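You operate a simulated robot arm through the tools that you are given. There is no shell and no other tool.

You run a simulated two-armed robot. Do the job below in one go: nothing can be reset, and whatever is moved stays where it is left.

## Task
Take the lid off the travel mug and lay it down on the top of the grey bench.

Only the result counts: the job must be done as asked and must still hold three seconds after the hand-in. Knocking over, shifting, dropping, spilling or breaking anything else fails it. Lids that push on must go on centred and level and be pressed home; caps that screw on are set level and turned clockwise until they are tight.

## Robot
Two 7-joint arms with two-finger parallel grippers on one trunk, on a base that moves. Base frame: it is fixed to the floor where the robot stands at the start and does not move with it; the origin is under the middle of the robot, x ahead of it, y to its left, z up. Units: mm, degrees, N and s.
The left shoulder is at the start at [62, 198, 1104], the right one opposite. With the tool pointing down near the work surface each hand reaches from about 280 to 700 mm from the robot's upright axis, wherever it stands, measured 20 degrees to its own side. Payload 1.57 kg a hand.
Tool frame (each hand has its own): the origin (TCP) lies between the finger pads and is the grasp point; the fingertips stand 30 mm ahead of it; z points along the fingers, y is the line along which they close. Largest opening 110 mm; finger width 24, thickness 12; the body of the gripper, 48 by 112 mm, starts 78 mm behind the TCP.
Orientation is that of the tool frame in the base frame, as [roll, pitch, yaw] about the fixed x, y, z axes, in that order (R = Rz(yaw) Ry(pitch) Rx(roll)). With the fingers straight down and closing along the base's y, the tool's x points along the base's -x, its y along +y and its z along -z.

## Interface
- The arms move only by the tool send_rows. It takes "left_targets", "right_targets" or both (then of equal length, played together; a hand with none holds still); each is a list that holds one entry, the list of rows, each a list of 7 numbers: the gripper command, from -1 (shut) to 1 (fully open), values between in proportion, then the shift along the tool's x, y, z in cm, then the turn, a rotation vector about the tool's x, y, z in degrees. In form: [[[jaw, dx, dy, dz, ax, ay, az], ...]]. A call has 1 to 20 rows; each row is the pose to reach, as a shift and turn from the pose commanded when the call began, along the tool's axes at that moment. A row lasts 0.2 s, in which the tool goes at most 50 mm and 8.6 degrees; a call with a longer step from one row to the next is refused whole, and so is a gripper value outside its range. Where a pose cannot be reached the arm comes as near as it can. A force on the tool above 40 N (or 10 N above the force at the start of the call, whichever is more), or a blocked arm, ends the call early, and 0.2 s more pass. Each finger travels about 72 mm/s and halts on what it meets, pressing with about 38 N; the grip force reading is that of the motor and also rises with nothing between the fingers. The clock runs only during rows and for 0.2 s after the last one: add rows that repeat a pose to give the fingers time. The reply holds the time, the measured pose of the TCP, the force on the tool along the base axes, the opening and the grip force, in the units named above and with some noise, with the torque about the TCP (base axes, N m) and any sound that the robot's microphone picked up.
- Cameras (640 x 400 px; columns grow to the right, rows downward): "scene" is now at [95.5, 1.3, 1671.7]; the picture's right is [0.03, -1.00, 0.00], its down [-0.89, -0.03, -0.46] and it looks along [0.46, 0.02, -0.89] (base axes); focal length 274 px, centre (320, 200). "left" rides on the left gripper at [70, -16, -141] in its tool frame; the picture's right is [0.23, 0.97, 0.00], its down [-0.86, 0.20, -0.48] and it looks along [-0.47, 0.11, 0.88] (tool axes); focal length 222 px, centre (320, 200). "right" rides on the right gripper at [70, 16, -141] in its tool frame; the picture's right is [-0.23, 0.97, 0.00], its down [-0.86, -0.20, -0.48] and it looks along [-0.47, -0.11, 0.88] (tool axes); focal length 222 px, centre (320, 200). There is no depth. A picture from a camera that has moved, and an enlarged one, comes with that camera's place and axes in the base frame and with its lens.
- capture(camera): a new picture of that camera. The clock stands still meanwhile.
- move_column(by): slides the trunk up (or, below 0, down) by that many mm; the arms and the scene camera ride with it, the base frame stays. It gives what a move gives, with no picture.
- roll_base(legs): drives the robot by 1 to 6 legs, each [ahead, left, turn to the left] in mm, mm and degrees, along the robot's own axes; the way and the turn of a leg run together, so that a leg with both is an arc; at most 1500 mm and 180 degrees a leg. The arms and the cameras ride along, it lands a little off, and it stops where it bumps. It gives what a move gives.
- turn_head(pan, tilt): turns the head with the scene camera to pan (to the left, within 86 degrees either way) and tilt (down, from -29 to 69), counted from straight ahead of the robot. It gives what a move gives.
- enlarge(camera, box): a new picture of the part [left, top, right, bottom] of that camera's present view, enlarged. The clock stands still meanwhile.
- job_done(): hands the job in; it is judged then, once.

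Nothing tells you exact positions but the pictures and the camera data. Unless the task says otherwise, let go and move clear before handing in.

The tools are called as a command line: name --argument value ..., lists and objects as JSON in quotes. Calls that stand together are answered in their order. send_rows: Moves the arms, as the interface text tells. Its arguments: {"type":"object","properties":{"left_targets":{"type":"array"},"right_targets":{"type":"array"}},"required":[]} The other tools are called the same way: move_column (by) moves the trunk up or down; roll_base (legs) drives the base; turn_head (pan, tilt) turns the head that bears the scene camera; capture (camera) takes a picture; enlarge (camera, box) takes an enlarged picture of a part of a camera's view; job_done () hands the job in.

At the start:

```text
clock: 0.0
left_tool_pos: [412.3, 262.6, 1167.0]
left_orientation: [-180.0, 0.0, -180.0]
left_ft_force: [0.8, -0.1, 0.2]
left_wrist_torque: [0.05, 0.0, 0.01]
left_gripper_width: 110.1
left_grasp_force: 0.1
right_tool_pos: [368.2, -97.8, 1166.8]
right_orientation: [-179.8, 0.0, 180.0]
right_ft_force: [-0.2, -1.8, 0.2]
right_wrist_torque: [0.02, 0.0, 0.0]
right_gripper_width: 110.1
right_grasp_force: 0.1
trunk travel left (down, up): [-700.0, 290.0]
robot x, y, heading: [1.4, 2.9, 0.1]
head pan, tilt (commanded): [2.0, 62.5]
```

scene: 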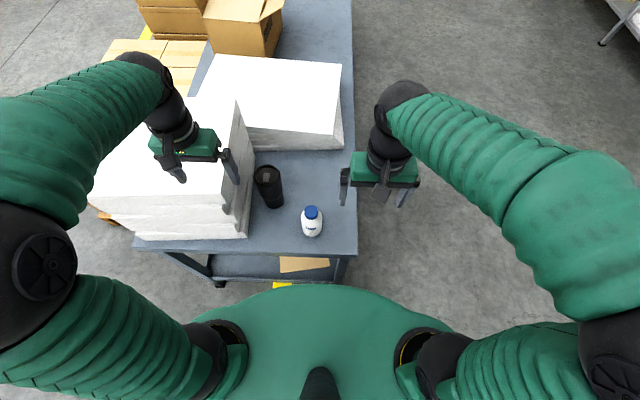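
right: 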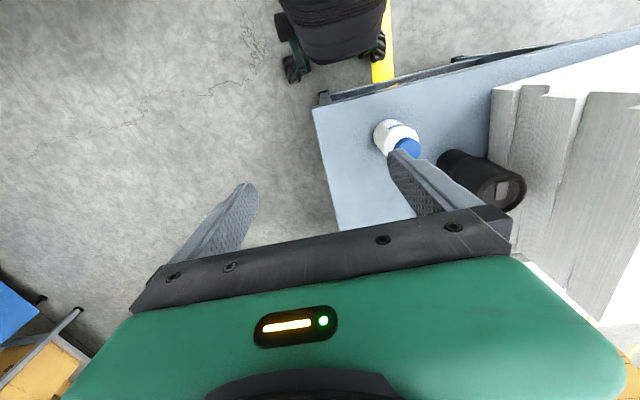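
left: 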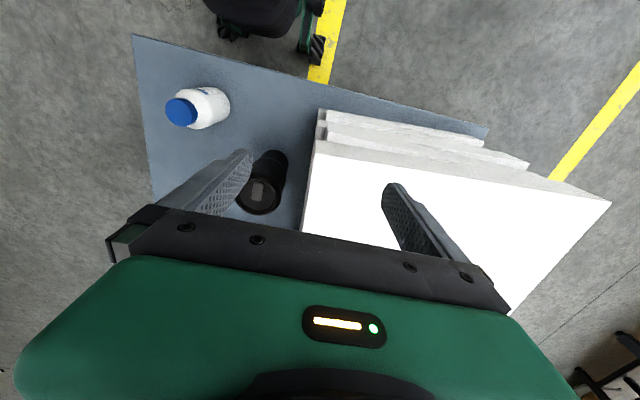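

I see a grey bench with a black travel mug standing between white stacked slabs and a white bottle with a blue cap. I'll take closer looks first to locate the mug and its lid.

enlarge --camera "scene" --box '[220, 140, 340, 260]'

enlarge --camera "right" --box '[360, 90, 560, 230]'

enlarge --camera "left" --box '[130, 60, 330, 240]'

```text
3.33 times, centred on (280, 200) of scene
camera zoom: at [95.5, 1.3, 1671.7], right [0.03, -1.0, 0.0], down [-0.89, -0.03, -0.46], along [0.46, 0.02, -0.89], focal length 912 px, centre (453, 200)
```

zoom: 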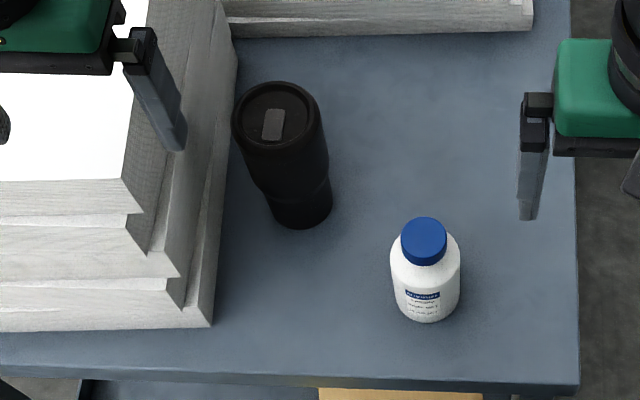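

```text
2.86 times, centred on (460, 160) of right
camera zoom: at [297.3, -80.4, 1308.3], right [0.23, 0.97, 0.0], down [0.86, -0.2, 0.48], along [0.47, -0.11, -0.88], focal length 635 px, centre (-80, 314)
```

zoom: 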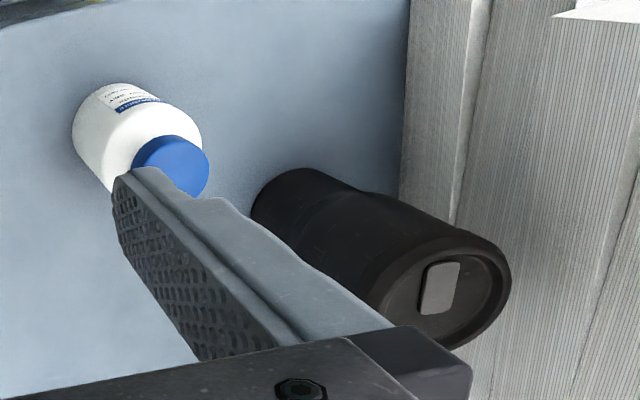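

```text
2.22 times, centred on (230, 150) of left
camera zoom: at [342.2, 245.9, 1307.4], right [-0.23, 0.97, 0.0], down [0.86, 0.2, 0.48], along [0.47, 0.11, -0.88], focal length 494 px, centre (520, 311)
```

zoom: 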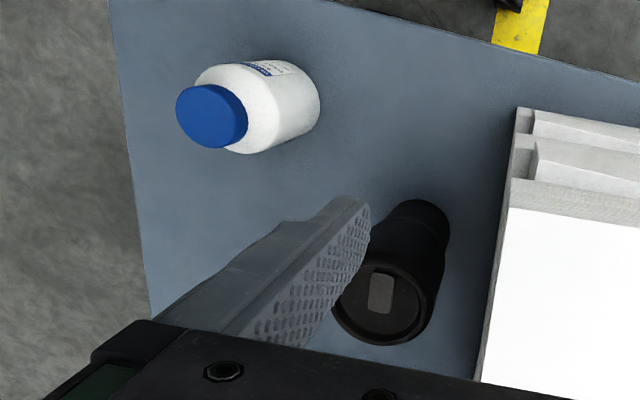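

The lid's top is at about (541, 184, 969) and the bench top at about z 788. The slab stack's side is near y 258, reaching z 1082, and the bottle is at about (439, 43). I'll zoom further in on the mug to understand the lid.

enlarge --camera "scene" --box '[255, 158, 295, 212]'

enlarge --camera "right" --box '[430, 140, 530, 215]'

enlarge --camera "left" --box '[220, 140, 310, 220]'

```text
7.41 times, centred on (275, 185) of scene
camera zoom: at [95.5, 1.3, 1671.7], right [0.03, -1.0, 0.0], down [-0.89, -0.03, -0.46], along [0.46, 0.02, -0.89], focal length 2026 px, centre (653, 311)
```

zoom: 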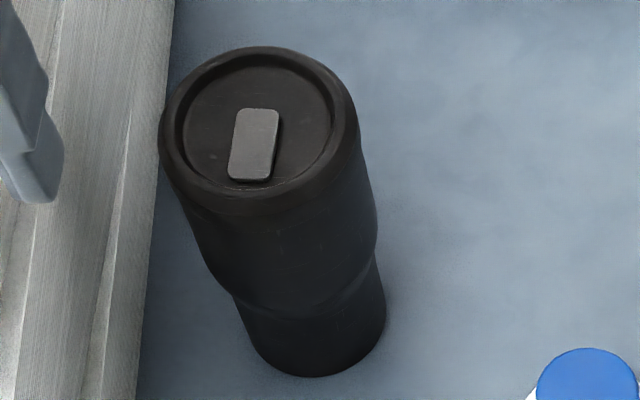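

```text
5.33 times, centred on (480, 178) of right
camera zoom: at [297.3, -80.4, 1308.3], right [0.23, 0.97, 0.0], down [0.86, -0.2, 0.48], along [0.47, -0.11, -0.88], focal length 1185 px, centre (-533, 320)
```

zoom: 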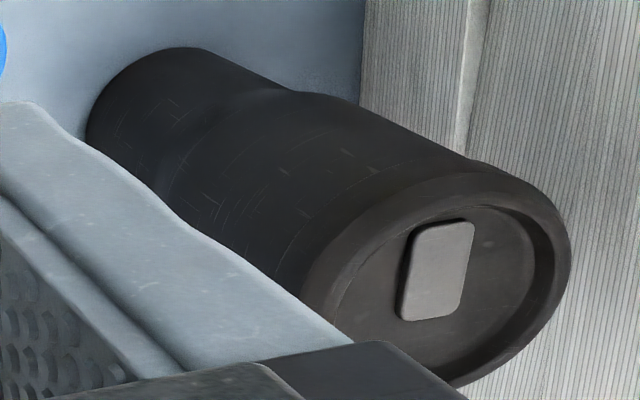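

```text
5.00 times, centred on (265, 180) of left
camera zoom: at [342.2, 245.9, 1307.4], right [-0.23, 0.97, 0.0], down [0.86, 0.2, 0.48], along [0.47, 0.11, -0.88], focal length 1111 px, centre (595, 300)
```

zoom: 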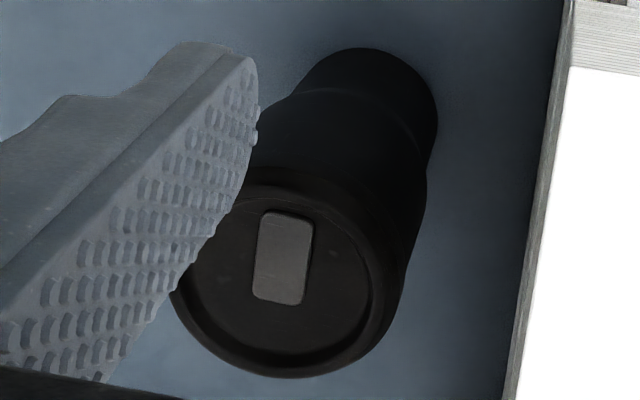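

The lid looks like a low, slightly browner band on top of a black body about 76 mm wide, close to the stack on the left. I'll move the left hand above the lid, turned so the fingers close along base x and stay clear of the stack.

send_rows --left_targets '[[[1, -1.17, -0.72, 0, 0, 0, -8.18], [1, -2.35, -1.44, 0, 0, 0, -16.36], [1, -3.52, -2.15, 0, 0, 0, -24.55], [1, -4.69, -2.87, 0, 0, 0, -32.73], [1, -5.86, -3.59, 0, 0, 0, -40.91], [1, -7.04, -4.31, 0, 0, 0, -49.09], [1, -8.21, -5.03, 0, 0, 0, -57.27], [1, -9.38, -5.75, 0, 0, 0, -65.45], [1, -10.55, -6.46, 0, 0, 0, -73.64], [1, -11.73, -7.18, 0, 0, 0, -81.82], [1, -12.9, -7.9, 0, 0, 0, -90], [1, -12.9, -7.9, 0, 0, 0, -90]]]'

```text
clock: 2.6
left_tool_pos: [541.0, 183.3, 1168.0]
left_orientation: [179.9, 0.0, -90.0]
left_ft_force: [-0.7, 0.7, 0.5]
left_wrist_torque: [0.0, 0.03, -0.02]
left_gripper_width: 109.9
left_grasp_force: 0.1
right_tool_pos: [368.6, -97.5, 1166.2]
right_orientation: [180.0, 0.0, 180.0]
right_ft_force: [-0.7, -0.4, 0.7]
right_wrist_torque: [0.01, 0.0, 0.02]
right_gripper_width: 109.9
right_grasp_force: 0.0
trunk travel left (down, up): [-700.0, 290.0]
robot x, y, heading: [1.0, 1.3, 0.3]
head pan, tilt (commanded): [2.0, 62.5]
```

The left hand is above the mug at z 1168 with the intended yaw. I'll take pictures to refine the lid centre.

capture --camera "left"

capture --camera "scene"

capture --camera "right"

```text
taken
camera left: at [557.0, 113.5, 1308.5], right [-0.97, -0.23, 0.0], down [-0.2, 0.85, 0.48], along [-0.11, 0.47, -0.88], focal length 222 px, centre (320, 200)
```

left: 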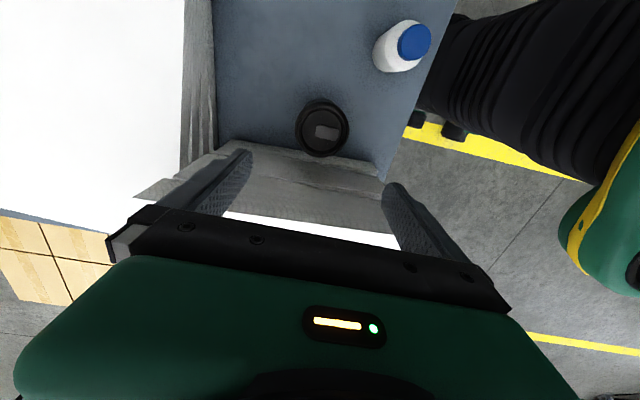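

```text
taken
camera scene: at [96.0, 0.8, 1671.7], right [0.03, -1.0, 0.0], down [-0.89, -0.03, -0.46], along [0.46, 0.02, -0.89], focal length 274 px, centre (320, 200)
```

scene: 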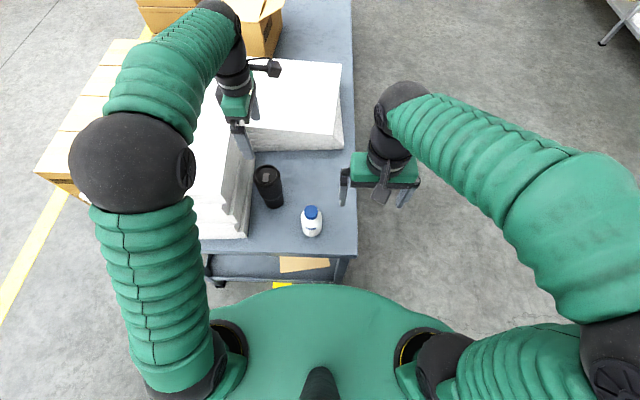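

```text
taken
camera right: at [296.3, -80.8, 1308.6], right [0.23, 0.97, 0.0], down [0.86, -0.2, 0.48], along [0.47, -0.11, -0.88], focal length 222 px, centre (320, 200)
```

right: 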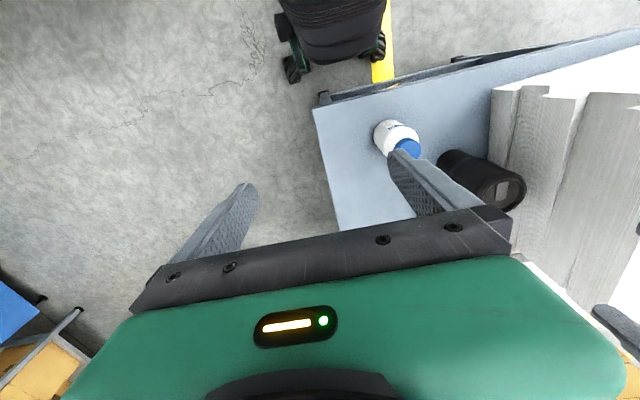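

enlarge --camera "left" --box '[270, 70, 390, 170]'

enlarge --camera "left" --box '[180, 0, 440, 180]'

```text
4.00 times, centred on (330, 120) of left
camera zoom: at [557.0, 113.5, 1308.5], right [-0.97, -0.23, 0.0], down [-0.2, 0.85, 0.48], along [-0.11, 0.47, -0.88], focal length 888 px, centre (280, 520)
```

zoom: 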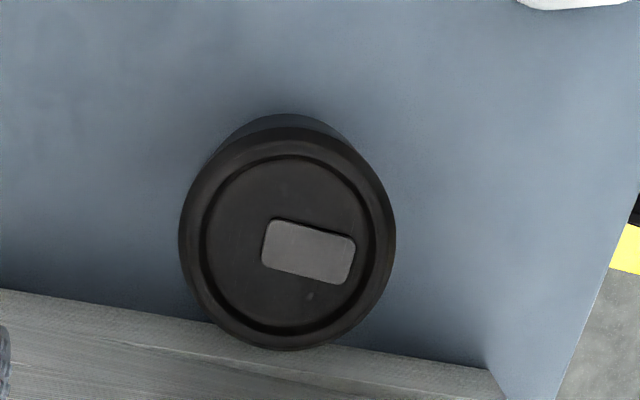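

```text
2.22 times, centred on (310, 90) of left
camera zoom: at [557.0, 113.5, 1308.5], right [-0.97, -0.23, 0.0], down [-0.2, 0.85, 0.48], along [-0.11, 0.47, -0.88], focal length 494 px, centre (342, 444)
```

zoom: 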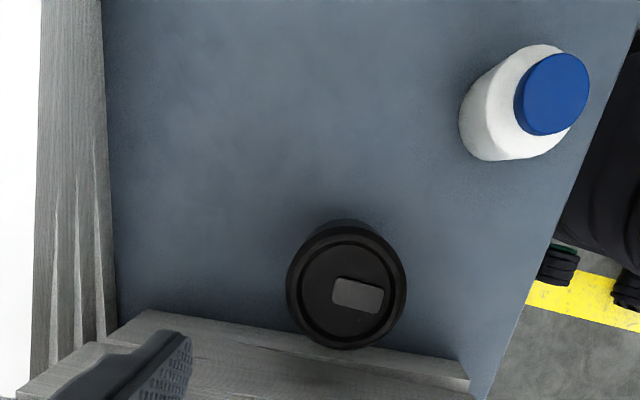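

The lid centre agrees from two cameras at about (539, 180, 969), roughly 81 mm across. The stack's side is near y 268 beside it. Next the right hand goes tilted 45° towards the mug body, stopping well short. That gives a side view of the lid seam and sets up a steadying grip.

send_rows --right_targets '[[[0.7, -0.7, 2.05, 1.7, -0.98, -5.56, -2.36], [0.7, -1.41, 4.11, 3.4, -1.96, -11.13, -4.73], [0.7, -2.11, 6.16, 5.1, -2.94, -16.69, -7.09], [0.7, -2.81, 8.22, 6.8, -3.92, -22.25, -9.45], [0.7, -3.52, 10.27, 8.5, -4.9, -27.81, -11.81], [0.7, -4.22, 12.33, 10.2, -5.88, -33.38, -14.18], [0.7, -4.92, 14.38, 11.9, -6.86, -38.94, -16.54], [0.7, -5.63, 16.43, 13.6, -7.84, -44.5, -18.9], [0.7, -6.33, 18.49, 15.3, -7.84, -44.5, -18.9], [0.7, -7.03, 20.54, 17.0, -7.84, -44.5, -18.9], [0.7, -7.74, 22.6, 18.7, -7.84, -44.5, -18.9], [0.7, -8.44, 24.65, 20.4, -7.84, -44.5, -18.9], [0.7, -8.44, 24.65, 20.4, -7.84, -44.5, -18.9]]]'

```text
clock: 5.4
left_tool_pos: [540.6, 184.3, 1167.5]
left_orientation: [-179.9, 0.0, -90.0]
left_ft_force: [0.0, -0.8, 0.1]
left_wrist_torque: [-0.01, 0.01, -0.01]
left_gripper_width: 110.0
left_grasp_force: 0.0
right_tool_pos: [454.0, 150.0, 962.9]
right_orientation: [-179.9, 45.1, -160.0]
right_ft_force: [-0.5, 0.2, 0.5]
right_wrist_torque: [0.01, 0.01, -0.02]
right_gripper_width: 93.5
right_grasp_force: 0.0
trunk travel left (down, up): [-700.0, 290.0]
robot x, y, heading: [-0.3, 0.4, -0.0]
head pan, tilt (commanded): [2.0, 62.5]
```

The right hand reached its pre-grasp pose as planned. Now I'll look at the mug from the side with its camera and check the overall clearance.

capture --camera "right"

capture --camera "scene"

capture --camera "left"

```text
taken
camera right: at [306.9, 115.1, 1014.1], right [-0.18, 0.97, 0.16], down [0.32, -0.1, 0.94], along [0.93, 0.22, -0.29], focal length 222 px, centre (320, 200)
```

right: 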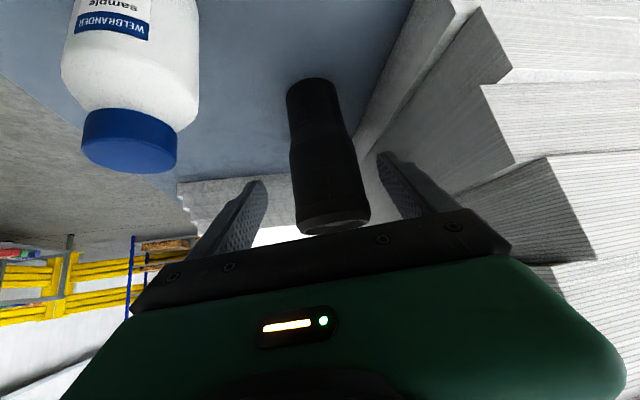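

```text
taken
camera scene: at [96.3, 2.5, 1671.7], right [0.03, -1.0, 0.0], down [-0.89, -0.03, -0.46], along [0.46, 0.01, -0.89], focal length 274 px, centre (320, 200)
```

scene: 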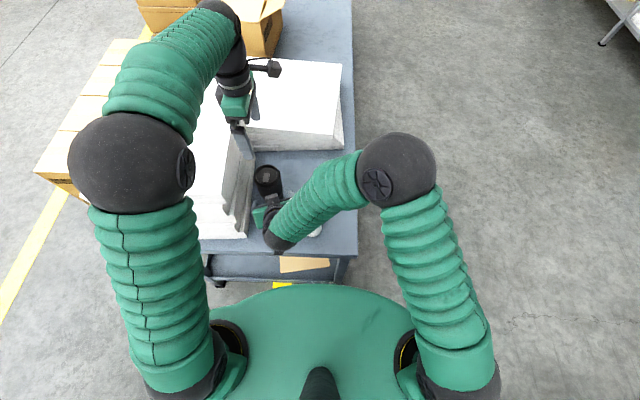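

```text
taken
camera left: at [556.5, 114.7, 1308.6], right [-0.97, -0.23, 0.0], down [-0.2, 0.86, 0.48], along [-0.11, 0.47, -0.88], focal length 222 px, centre (320, 200)
```

left: 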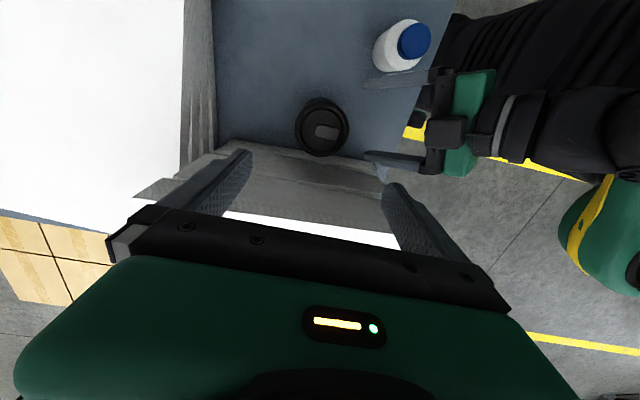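

enlarge --camera "right" --box '[270, 70, 390, 245]'

enlarge --camera "right" --box '[285, 180, 375, 240]'

```text
2.29 times, centred on (330, 158) of right
camera zoom: at [306.9, 115.1, 1014.1], right [-0.18, 0.97, 0.16], down [0.32, -0.1, 0.94], along [0.93, 0.22, -0.29], focal length 508 px, centre (297, 297)
```

zoom: 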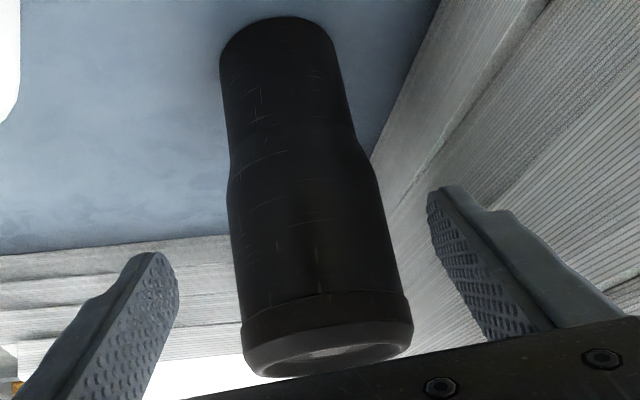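

```text
6.67 times, centred on (330, 210) of right
camera zoom: at [306.9, 115.1, 1014.1], right [-0.18, 0.97, 0.16], down [0.32, -0.1, 0.94], along [0.93, 0.22, -0.29], focal length 1481 px, centre (253, 133)
```

zoom: 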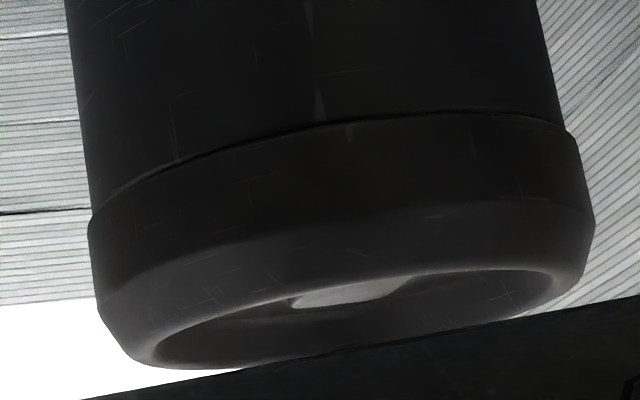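

The side view shows a lid band from about z 950 (seam) to 972 with a chamfered top. It sits on an upper body about 78 mm wide that narrows to about 66 mm below z 885. To keep clear of the lid, the right hand will hold the narrow lower part, with a flatter 30° tilt and 10° yaw. I'm moving to that pre-grasp pose now.

send_rows --right_targets '[[[0.7, 1.09, 0.36, 1.3, 1.53, 3.74, 1.99], [0.7, 2.18, 0.72, 2.59, 3.06, 7.48, 3.98], [0.7, 3.27, 1.08, 3.89, 4.58, 11.22, 5.96], [0.7, 4.36, 1.44, 5.18, 6.11, 14.96, 7.95], [0.7, 4.36, 1.44, 5.18, 6.11, 14.96, 7.95]]]'

```text
clock: 6.6
left_tool_pos: [542.2, 183.8, 1167.5]
left_orientation: [179.9, 0.0, -90.0]
left_ft_force: [-0.3, 1.5, 0.2]
left_wrist_torque: [0.0, -0.04, -0.01]
left_gripper_width: 110.0
left_grasp_force: 0.1
right_tool_pos: [451.7, 164.0, 893.8]
right_orientation: [-179.9, 30.0, -170.0]
right_ft_force: [0.3, -0.6, -0.2]
right_wrist_torque: [-0.02, -0.01, -0.01]
right_gripper_width: 93.5
right_grasp_force: 0.0
trunk travel left (down, up): [-700.0, 290.0]
robot x, y, heading: [-3.2, -1.5, -0.1]
head pan, tilt (commanded): [2.0, 62.5]
```

capture --camera "right"

capture --camera "left"

enlarge --camera "scene" --box '[220, 140, 340, 260]'

```text
taken
camera right: at [318.6, 159.4, 982.4], right [0.03, 0.99, 0.11], down [0.53, -0.11, 0.84], along [0.85, 0.04, -0.53], focal length 222 px, centre (320, 200)
```

right: 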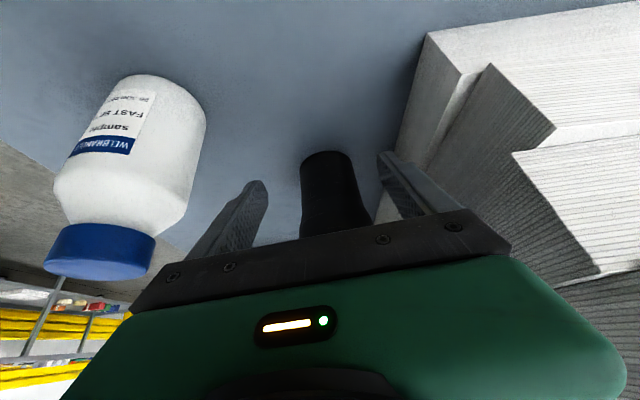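

```text
taken
camera left: at [557.0, 114.7, 1308.4], right [-0.97, -0.23, 0.0], down [-0.2, 0.86, 0.48], along [-0.11, 0.47, -0.88], focal length 222 px, centre (320, 200)
```

left: 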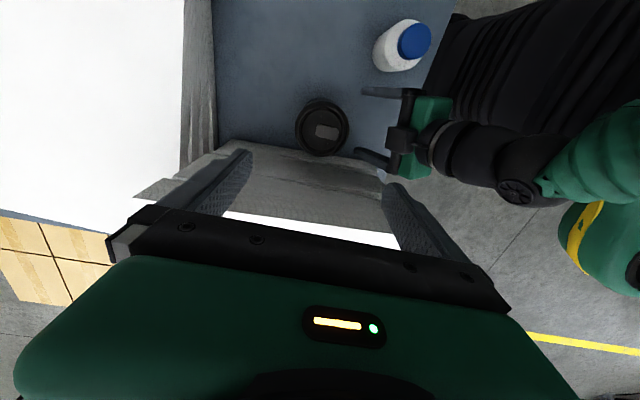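

```text
3.33 times, centred on (280, 200) of scene
camera zoom: at [96.9, 2.6, 1671.7], right [0.03, -1.0, 0.0], down [-0.89, -0.03, -0.46], along [0.46, 0.01, -0.89], focal length 912 px, centre (453, 200)
```

zoom: 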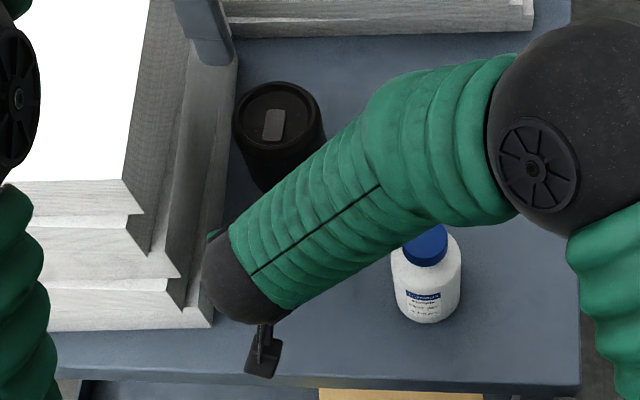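

My last turn went the wrong way: the tool is now 60° below horizontal instead of 30°. Nothing is near, so I'll turn the right hand 30° about its y axis, in place, to the intended flatter pose.

send_rows --right_targets '[[[0.7, 0, 0, 0, 0, -7.5, 0], [0.7, 0, 0, 0, 0, -15, 0], [0.7, 0, 0, 0, 0, -22.5, 0], [0.7, 0, 0, 0, 0, -30, 0], [0.7, 0, 0, 0, 0, -30, 0]]]'

capture --camera "right"

enlarge --camera "scene" --box '[220, 140, 340, 260]'

enlarge --camera "left" --box '[260, 0, 540, 200]'

```text
clock: 7.6
left_tool_pos: [540.9, 184.9, 1164.6]
left_orientation: [-179.9, 0.0, -90.0]
left_ft_force: [-0.6, -0.9, 0.5]
left_wrist_torque: [0.03, -0.02, 0.01]
left_gripper_width: 110.0
left_grasp_force: 0.0
right_tool_pos: [510.3, 101.2, 902.0]
right_orientation: [178.3, 59.6, 179.0]
right_ft_force: [-0.8, 1.2, 0.2]
right_wrist_torque: [-0.05, 0.0, 0.02]
right_gripper_width: 92.5
right_grasp_force: 0.1
trunk travel left (down, up): [-700.0, 290.0]
robot x, y, heading: [2.9, 2.7, -0.0]
head pan, tilt (commanded): [2.0, 62.5]
stopped in row 5 (right hand): the arm was blocked; the commanded pose is now the measured one
```

```text
taken
camera right: at [350.9, 116.4, 913.6], right [0.1, 0.97, 0.21], down [0.02, -0.21, 0.98], along [0.99, -0.1, -0.04], focal length 222 px, centre (320, 200)
```

right: 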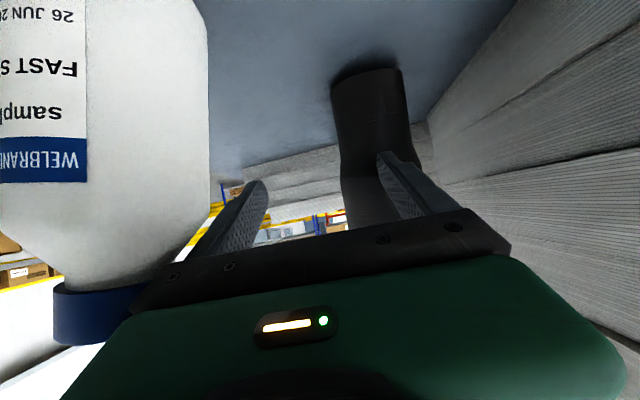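

```text
3.33 times, centred on (280, 200) of scene
camera zoom: at [97.6, 2.4, 1668.3], right [0.03, -1.0, 0.0], down [-0.89, -0.03, -0.46], along [0.46, 0.01, -0.89], focal length 912 px, centre (453, 200)
```

zoom: 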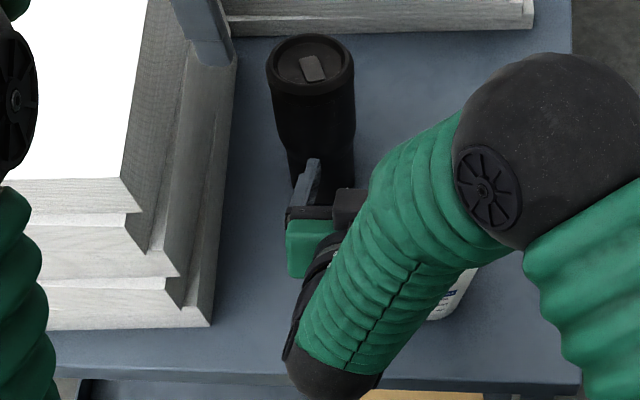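

```text
2.00 times, centred on (400, 100) of left
camera zoom: at [556.2, 114.5, 1305.3], right [-0.97, -0.23, 0.0], down [-0.2, 0.86, 0.48], along [-0.11, 0.47, -0.88], focal length 444 px, centre (160, 400)
```

zoom: 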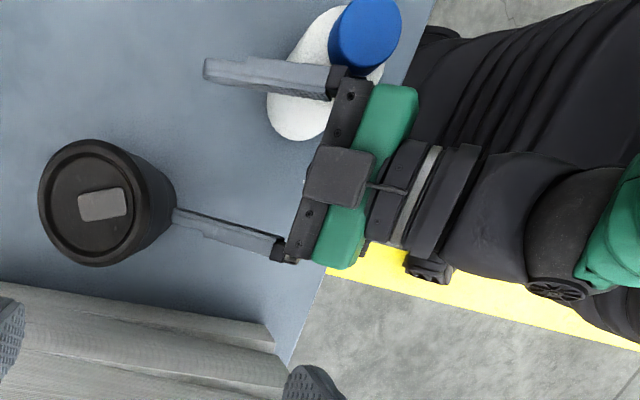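

The right arm did not turn in place. It swung sideways, pushed the mug and is now touching the bottle. The clock stands still while I look, so before moving I'll examine the mug and bottle closely for tilt and contact.

enlarge --camera "scene" --box '[255, 145, 305, 215]'

enlarge --camera "left" --box '[270, 50, 370, 140]'

enlarge --camera "left" --box '[340, 0, 480, 110]'

enlarge --camera "right" --box '[300, 40, 450, 240]'

enlarge --camera "right" --box '[0, 0, 300, 360]'

```text
5.71 times, centred on (280, 180) of scene
camera zoom: at [97.6, 2.4, 1668.3], right [0.03, -1.0, 0.0], down [-0.89, -0.03, -0.46], along [0.46, 0.01, -0.89], focal length 1563 px, centre (549, 314)
```

zoom: 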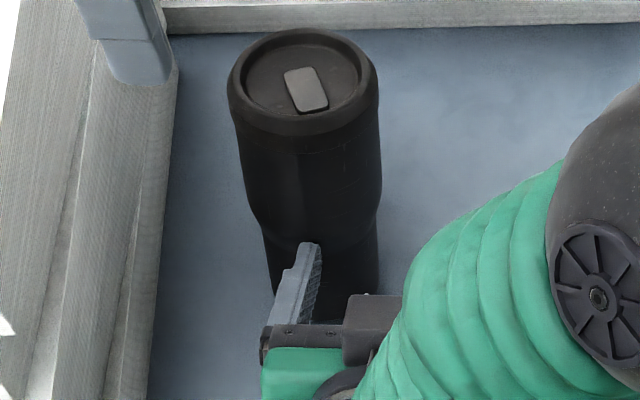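

```text
4.44 times, centred on (320, 95) of left
camera zoom: at [556.2, 114.5, 1305.3], right [-0.97, -0.23, 0.0], down [-0.2, 0.86, 0.48], along [-0.11, 0.47, -0.88], focal length 987 px, centre (320, 667)
```

zoom: 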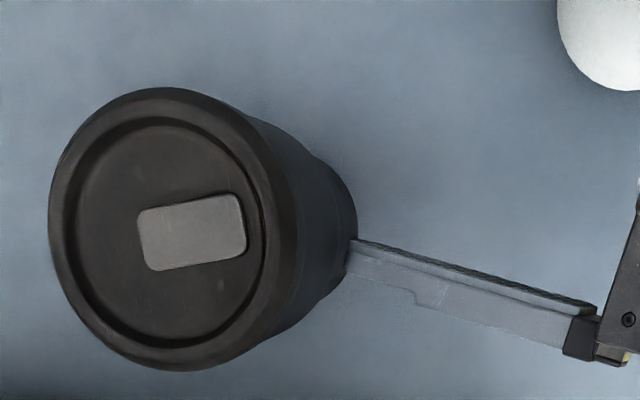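

```text
3.64 times, centred on (410, 55) of left
camera zoom: at [556.2, 114.5, 1305.3], right [-0.97, -0.23, 0.0], down [-0.2, 0.86, 0.48], along [-0.11, 0.47, -0.88], focal length 808 px, centre (-7, 727)
```

zoom: 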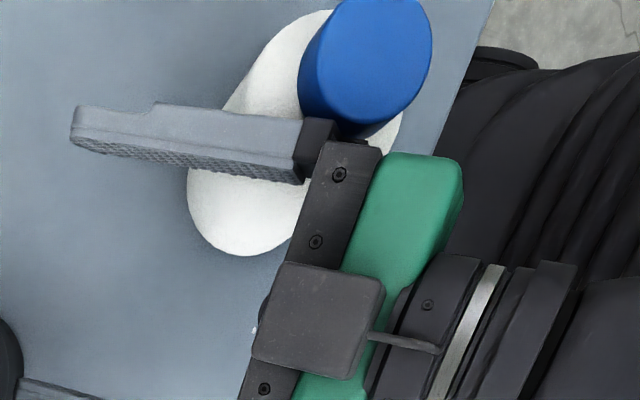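

```text
2.00 times, centred on (375, 140) of right
camera zoom: at [350.9, 116.4, 913.6], right [0.1, 0.97, 0.21], down [0.02, -0.21, 0.98], along [0.99, -0.1, -0.04], focal length 444 px, centre (210, 320)
```

zoom: 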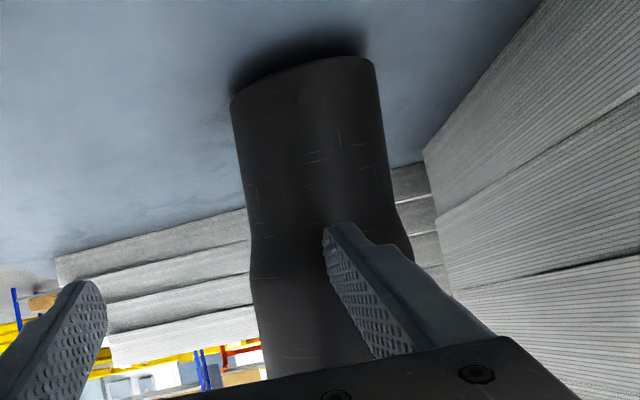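

```text
1.11 times, centred on (150, 180) of right
camera zoom: at [350.9, 116.4, 913.6], right [0.1, 0.97, 0.21], down [0.02, -0.21, 0.98], along [0.99, -0.1, -0.04], focal length 247 px, centre (509, 222)
```

zoom: 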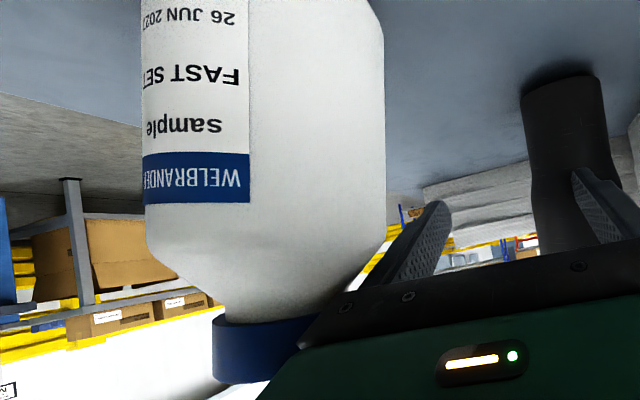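

The bottle leans about 10° to the right against the right gripper, and the mug leans about 10° away against its left finger. Neither has fallen, and both should rock back upright if the hand withdraws gently. The arm seems unable to hold that flat pose that close in, so I'll back the whole robot away in small steps instead of asking the arm to do it.

roll_base --legs '[[-5, 0, 0], [-5, 0, 0], [-5, 0, 0], [-5, 0, 0], [-5, 0, 0], [-5, 0, 0]]'

capture --camera "left"

capture --camera "right"

enlarge --camera "scene" --box '[220, 130, 350, 270]'

```text
clock: 9.9
left_tool_pos: [511.1, 185.4, 1168.0]
left_orientation: [180.0, 0.0, -90.0]
left_ft_force: [0.1, 0.6, -0.5]
left_wrist_torque: [0.0, -0.05, 0.04]
left_gripper_width: 110.1
left_grasp_force: 0.0
right_tool_pos: [479.7, 99.5, 903.6]
right_orientation: [178.7, 59.4, 179.4]
right_ft_force: [0.7, 0.3, 2.6]
right_wrist_torque: [-0.2, 0.12, -0.02]
right_gripper_width: 92.8
right_grasp_force: 0.0
trunk travel left (down, up): [-700.0, 290.0]
robot x, y, heading: [-29.8, -0.3, -0.1]
head pan, tilt (commanded): [2.0, 62.5]
```

```text
taken
camera left: at [526.7, 114.6, 1308.6], right [-0.97, -0.23, 0.0], down [-0.2, 0.86, 0.48], along [-0.11, 0.47, -0.88], focal length 222 px, centre (320, 200)
```

left: 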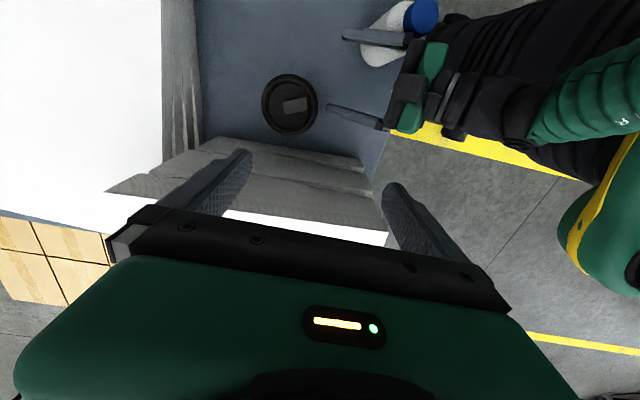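

```text
taken
camera right: at [320.9, 115.8, 915.7], right [0.11, 0.97, 0.21], down [0.02, -0.21, 0.98], along [0.99, -0.1, -0.04], focal length 222 px, centre (320, 200)
```

right: 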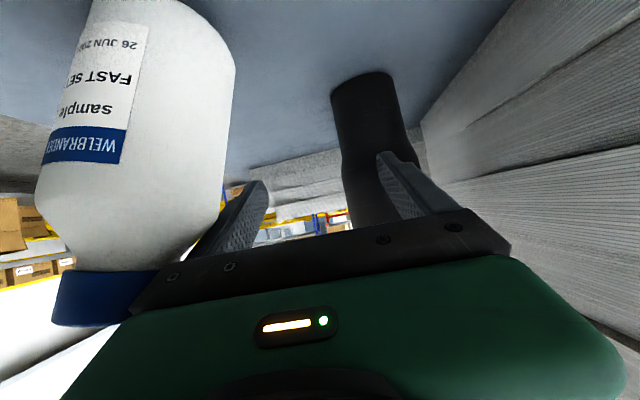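

```text
2.86 times, centred on (285, 200) of scene
camera zoom: at [68.1, 2.5, 1671.9], right [0.03, -1.0, 0.0], down [-0.89, -0.03, -0.46], along [0.46, 0.01, -0.89], focal length 781 px, centre (420, 200)
```

zoom: 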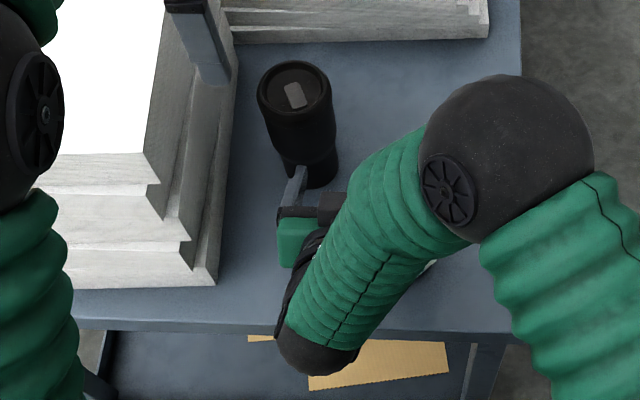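

enlarge --camera "left" --box '[320, 0, 460, 100]'

enlarge --camera "left" --box '[240, 50, 360, 150]'

enlarge --camera "right" --box '[30, 0, 280, 340]'

enlarge --camera "scene" --box '[270, 180, 340, 240]'

```text
4.00 times, centred on (390, 50) of left
camera zoom: at [526.7, 114.6, 1308.6], right [-0.97, -0.23, 0.0], down [-0.2, 0.86, 0.48], along [-0.11, 0.47, -0.88], focal length 888 px, centre (40, 800)
```

zoom: 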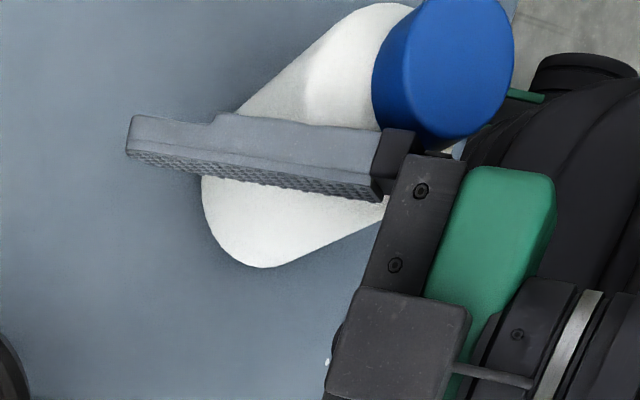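

```text
4.00 times, centred on (300, 100) of left
camera zoom: at [526.7, 114.6, 1308.6], right [-0.97, -0.23, 0.0], down [-0.2, 0.86, 0.48], along [-0.11, 0.47, -0.88], focal length 888 px, centre (400, 600)
```

zoom: 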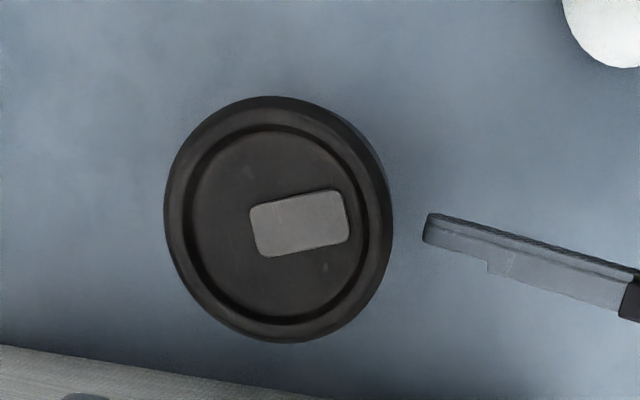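

```text
1.18 times, centred on (155, 170) of right
camera zoom: at [320.9, 115.8, 915.7], right [0.11, 0.97, 0.21], down [0.02, -0.21, 0.98], along [0.99, -0.1, -0.04], focal length 261 px, centre (514, 235)
```

zoom: 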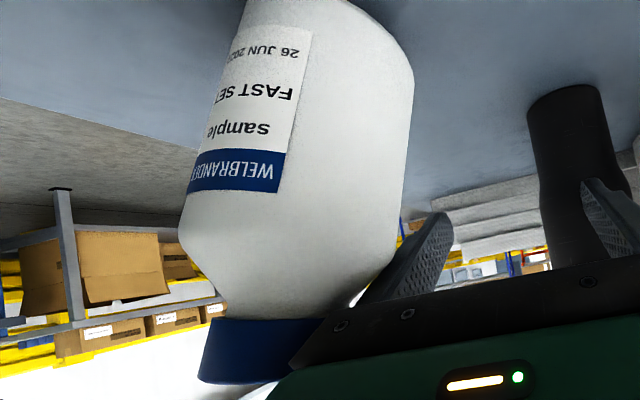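

```text
6.67 times, centred on (305, 210) of scene
camera zoom: at [68.1, 2.5, 1671.9], right [0.03, -1.0, 0.0], down [-0.89, -0.03, -0.46], along [0.46, 0.01, -0.89], focal length 1823 px, centre (420, 133)
```

zoom: 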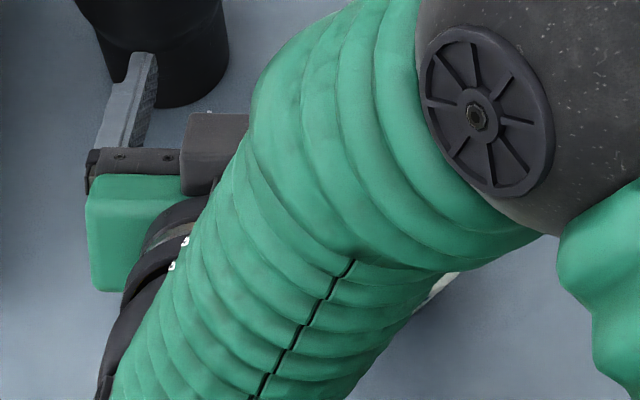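

The mug has rocked back and stands upright at about (561, 157). The bottle still leans, with its cap caught behind the right finger's base. Its foot has not moved from about (431, 43), so I'll shift the robot left in small steps to let it rock back.

roll_base --legs '[[0, 4, 0], [0, 4, 0], [0, 4, 0], [0, 4, 0]]'

enlarge --camera "left" --box '[320, 0, 460, 100]'

capture --camera "right"

```text
clock: 11.6
left_tool_pos: [508.3, 198.0, 1169.8]
left_orientation: [-179.9, 0.0, -90.0]
left_ft_force: [0.1, -0.3, 0.2]
left_wrist_torque: [-0.02, -0.02, 0.03]
left_gripper_width: 110.1
left_grasp_force: 0.0
right_tool_pos: [479.3, 114.3, 904.6]
right_orientation: [178.5, 59.8, 179.3]
right_ft_force: [2.2, 1.2, 4.8]
right_wrist_torque: [-0.27, 0.17, 0.04]
right_gripper_width: 92.0
right_grasp_force: 0.0
trunk travel left (down, up): [-700.0, 290.0]
robot x, y, heading: [-27.1, 13.1, 0.2]
head pan, tilt (commanded): [2.0, 62.5]
```

```text
4.00 times, centred on (390, 50) of left
camera zoom: at [523.9, 129.4, 1309.8], right [-0.97, -0.23, 0.0], down [-0.2, 0.85, 0.48], along [-0.11, 0.47, -0.88], focal length 888 px, centre (40, 800)
```

zoom: 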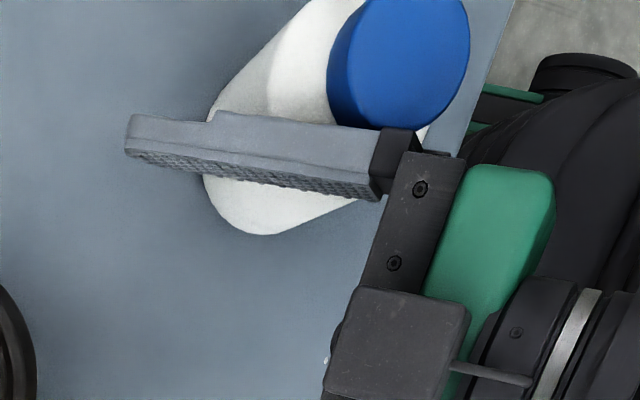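

```text
taken
camera right: at [319.8, 130.7, 916.6], right [0.11, 0.97, 0.21], down [0.02, -0.21, 0.98], along [0.99, -0.1, -0.04], focal length 222 px, centre (320, 200)
```

right: 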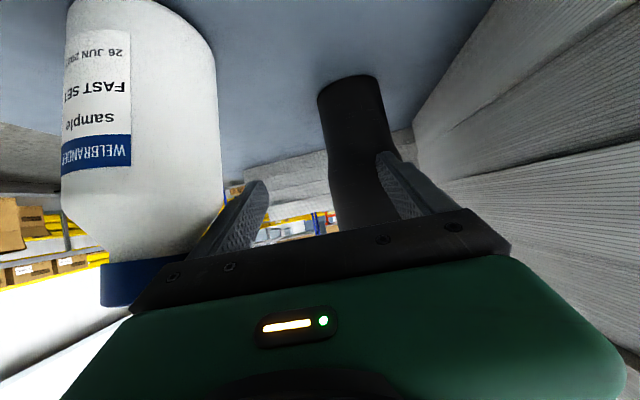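

Shifting left works: the bottle's cap went from about (413, 12) back to (424, 30). I'll keep moving left in small steps.

roll_base --legs '[[0, 4, 0], [0, 4, 0], [0, 4, 0]]'

enlarge --camera "left" --box '[320, 0, 460, 100]'

capture --camera "right"

```text
clock: 13.0
left_tool_pos: [505.6, 212.1, 1169.7]
left_orientation: [-179.8, 0.0, -90.0]
left_ft_force: [-0.5, -0.9, 0.2]
left_wrist_torque: [-0.01, 0.0, 0.0]
left_gripper_width: 109.8
left_grasp_force: 0.1
right_tool_pos: [478.6, 126.6, 905.1]
right_orientation: [178.5, 59.8, 179.2]
right_ft_force: [-0.4, -1.1, -0.4]
right_wrist_torque: [0.0, -0.02, -0.02]
right_gripper_width: 93.7
right_grasp_force: 0.1
trunk travel left (down, up): [-700.0, 290.0]
robot x, y, heading: [-28.1, 25.7, -0.2]
head pan, tilt (commanded): [2.0, 62.5]
```

```text
4.00 times, centred on (390, 50) of left
camera zoom: at [522.4, 141.7, 1310.5], right [-0.97, -0.23, 0.0], down [-0.2, 0.85, 0.48], along [-0.11, 0.47, -0.88], focal length 888 px, centre (40, 800)
```

zoom: 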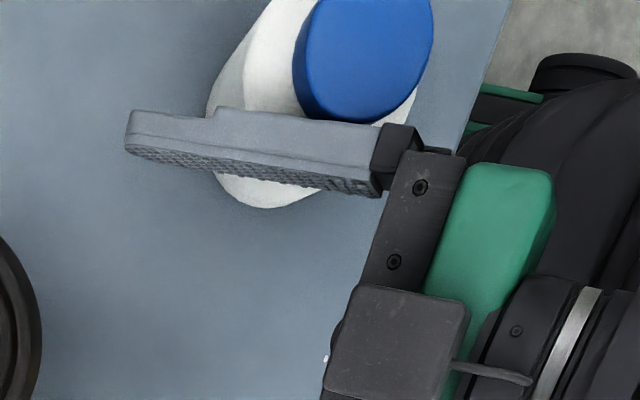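

```text
taken
camera right: at [319.0, 142.6, 917.0], right [0.11, 0.97, 0.21], down [0.02, -0.21, 0.98], along [0.99, -0.1, -0.04], focal length 222 px, centre (320, 200)
```

right: 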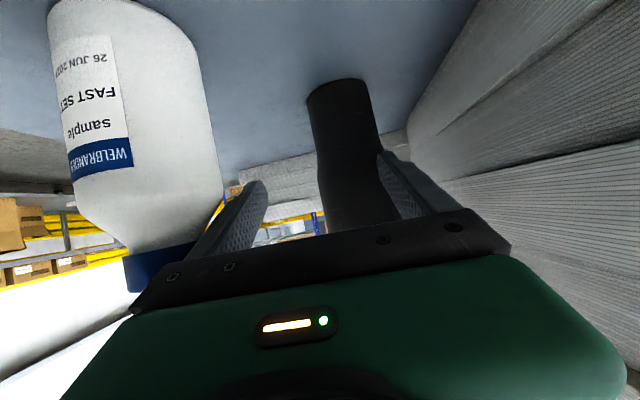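

The bottle has settled upright at about (436, 44), essentially where it began, and the hand forces are near zero. The right hand is now nearly in line for a straight approach to the mug's lower body. I'll ease left away from the bottle, back slightly, then left again to line up with the mug at y ≈ 157.

roll_base --legs '[[0, 5, 0], [0, 5, 0], [-6, 0, 0], [-6, 0, 0], [0, 10, 0], [0, 10, 0]]'

capture --camera "left"

capture --camera "right"

enlarge --camera "scene" --box '[220, 130, 350, 270]'

```text
clock: 15.4
left_tool_pos: [494.5, 237.8, 1169.8]
left_orientation: [-179.9, 0.2, -89.9]
left_ft_force: [0.2, 0.4, 0.2]
left_wrist_torque: [0.01, -0.03, 0.02]
left_gripper_width: 110.2
left_grasp_force: 0.1
right_tool_pos: [465.0, 154.6, 906.8]
right_orientation: [178.2, 59.9, 179.0]
right_ft_force: [0.2, 0.1, -1.1]
right_wrist_torque: [0.01, 0.05, -0.03]
right_gripper_width: 93.7
right_grasp_force: 0.0
trunk travel left (down, up): [-700.0, 290.0]
robot x, y, heading: [-39.8, 56.5, 0.2]
head pan, tilt (commanded): [2.0, 62.5]
```

```text
taken
camera left: at [508.8, 168.0, 1311.3], right [-0.97, -0.23, 0.0], down [-0.2, 0.85, 0.48], along [-0.1, 0.47, -0.88], focal length 222 px, centre (320, 200)
```

left: 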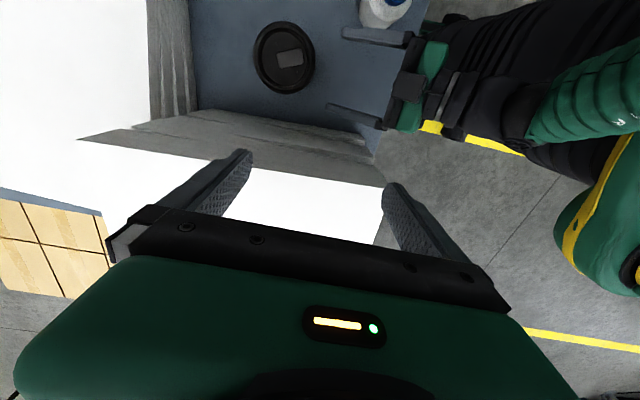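

```text
taken
camera right: at [305.9, 170.0, 917.6], right [0.11, 0.97, 0.21], down [0.02, -0.21, 0.98], along [0.99, -0.1, -0.04], focal length 222 px, centre (320, 200)
```

right: 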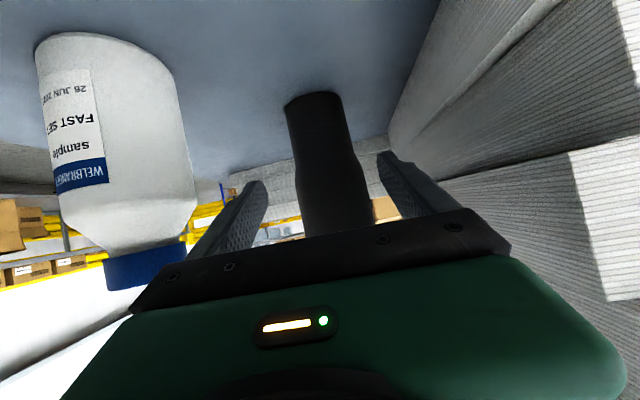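

```text
2.86 times, centred on (285, 200) of scene
camera zoom: at [55.1, 58.8, 1671.6], right [0.03, -1.0, 0.0], down [-0.89, -0.03, -0.46], along [0.46, 0.02, -0.89], focal length 781 px, centre (420, 200)
```

zoom: 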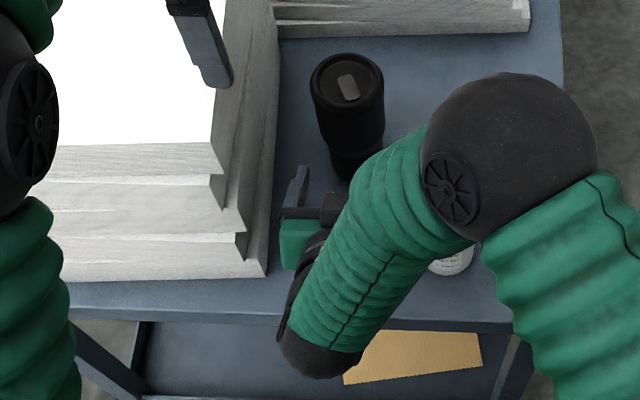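

enlarge --camera "left" --box '[230, 0, 340, 100]'

enlarge --camera "right" --box '[230, 70, 430, 240]'

enlarge --camera "scene" --box '[270, 140, 320, 205]'

enlarge --camera "left" --box '[320, 0, 460, 100]'

```text
4.00 times, centred on (285, 50) of left
camera zoom: at [508.8, 168.0, 1311.3], right [-0.97, -0.23, 0.0], down [-0.2, 0.85, 0.48], along [-0.1, 0.47, -0.88], focal length 888 px, centre (460, 800)
```

zoom: 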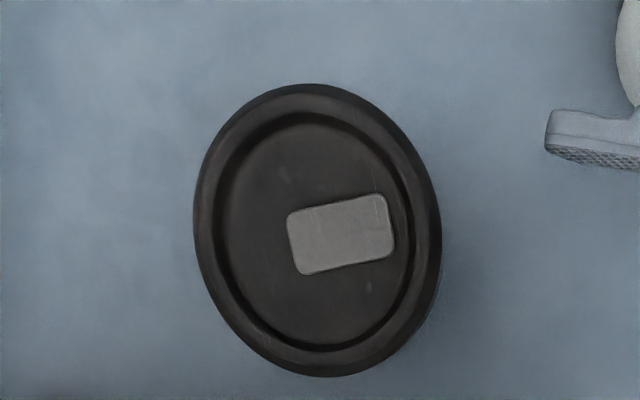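

```text
2.35 times, centred on (330, 155) of right
camera zoom: at [305.9, 170.0, 917.6], right [0.11, 0.97, 0.21], down [0.02, -0.21, 0.98], along [0.99, -0.1, -0.04], focal length 523 px, centre (296, 306)
```

zoom: 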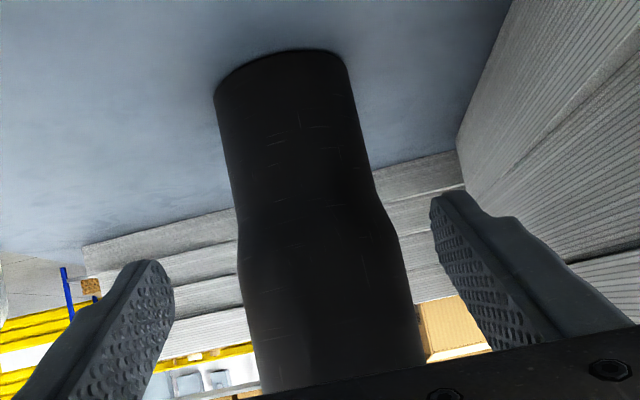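

```text
6.15 times, centred on (295, 172) of scene
camera zoom: at [55.1, 58.8, 1671.6], right [0.03, -1.0, 0.0], down [-0.89, -0.03, -0.46], along [0.46, 0.02, -0.89], focal length 1683 px, centre (474, 369)
```

zoom: 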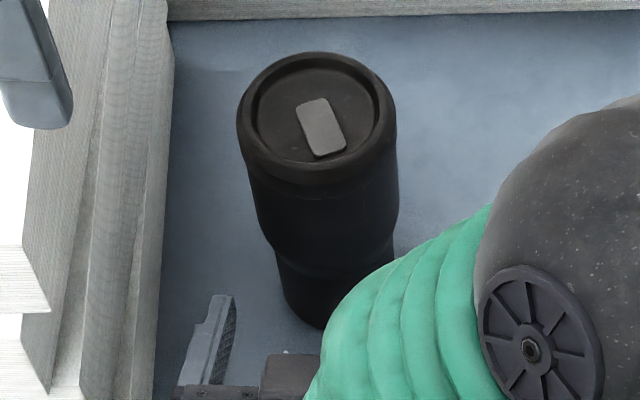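

```text
4.00 times, centred on (390, 50) of left
camera zoom: at [508.8, 168.0, 1311.3], right [-0.97, -0.23, 0.0], down [-0.2, 0.85, 0.48], along [-0.1, 0.47, -0.88], focal length 888 px, centre (40, 800)
```

zoom: 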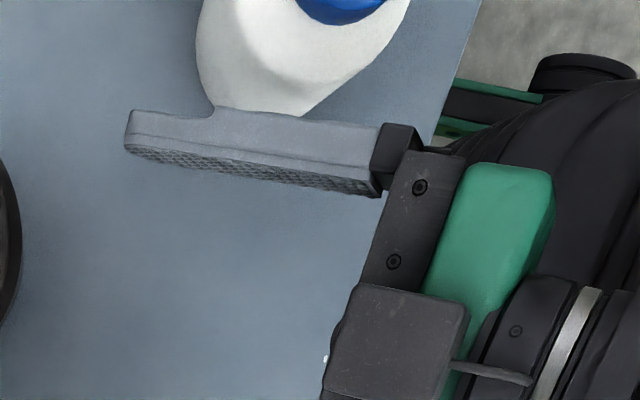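

The mug's axis is at about (561, 158) and the right hand is nearly in line with it, pointing straight ahead and 30° down. I'll advance in small checked steps along the tool axis, with a slight +y correction.

send_rows --right_targets '[[[0.7, 0, 0.2, 0.7, 0, 0, 0], [0.7, 0, 0.4, 1.4, 0, 0, 0], [0.7, 0, 0.4, 2.0, 0, 0, 0]]]'

```text
clock: 16.2
left_tool_pos: [492.5, 239.2, 1171.5]
left_orientation: [-179.8, 0.0, -89.9]
left_ft_force: [-0.2, 0.2, -0.6]
left_wrist_torque: [0.0, 0.03, 0.0]
left_gripper_width: 109.8
left_grasp_force: 0.0
right_tool_pos: [480.4, 159.5, 897.6]
right_orientation: [178.4, 60.0, 179.1]
right_ft_force: [-0.4, 0.4, -0.8]
right_wrist_torque: [0.0, -0.01, 0.01]
right_gripper_width: 93.5
right_grasp_force: 0.1
trunk travel left (down, up): [-700.0, 290.0]
robot x, y, heading: [-45.0, 59.4, 0.2]
head pan, tilt (commanded): [2.0, 62.5]
```

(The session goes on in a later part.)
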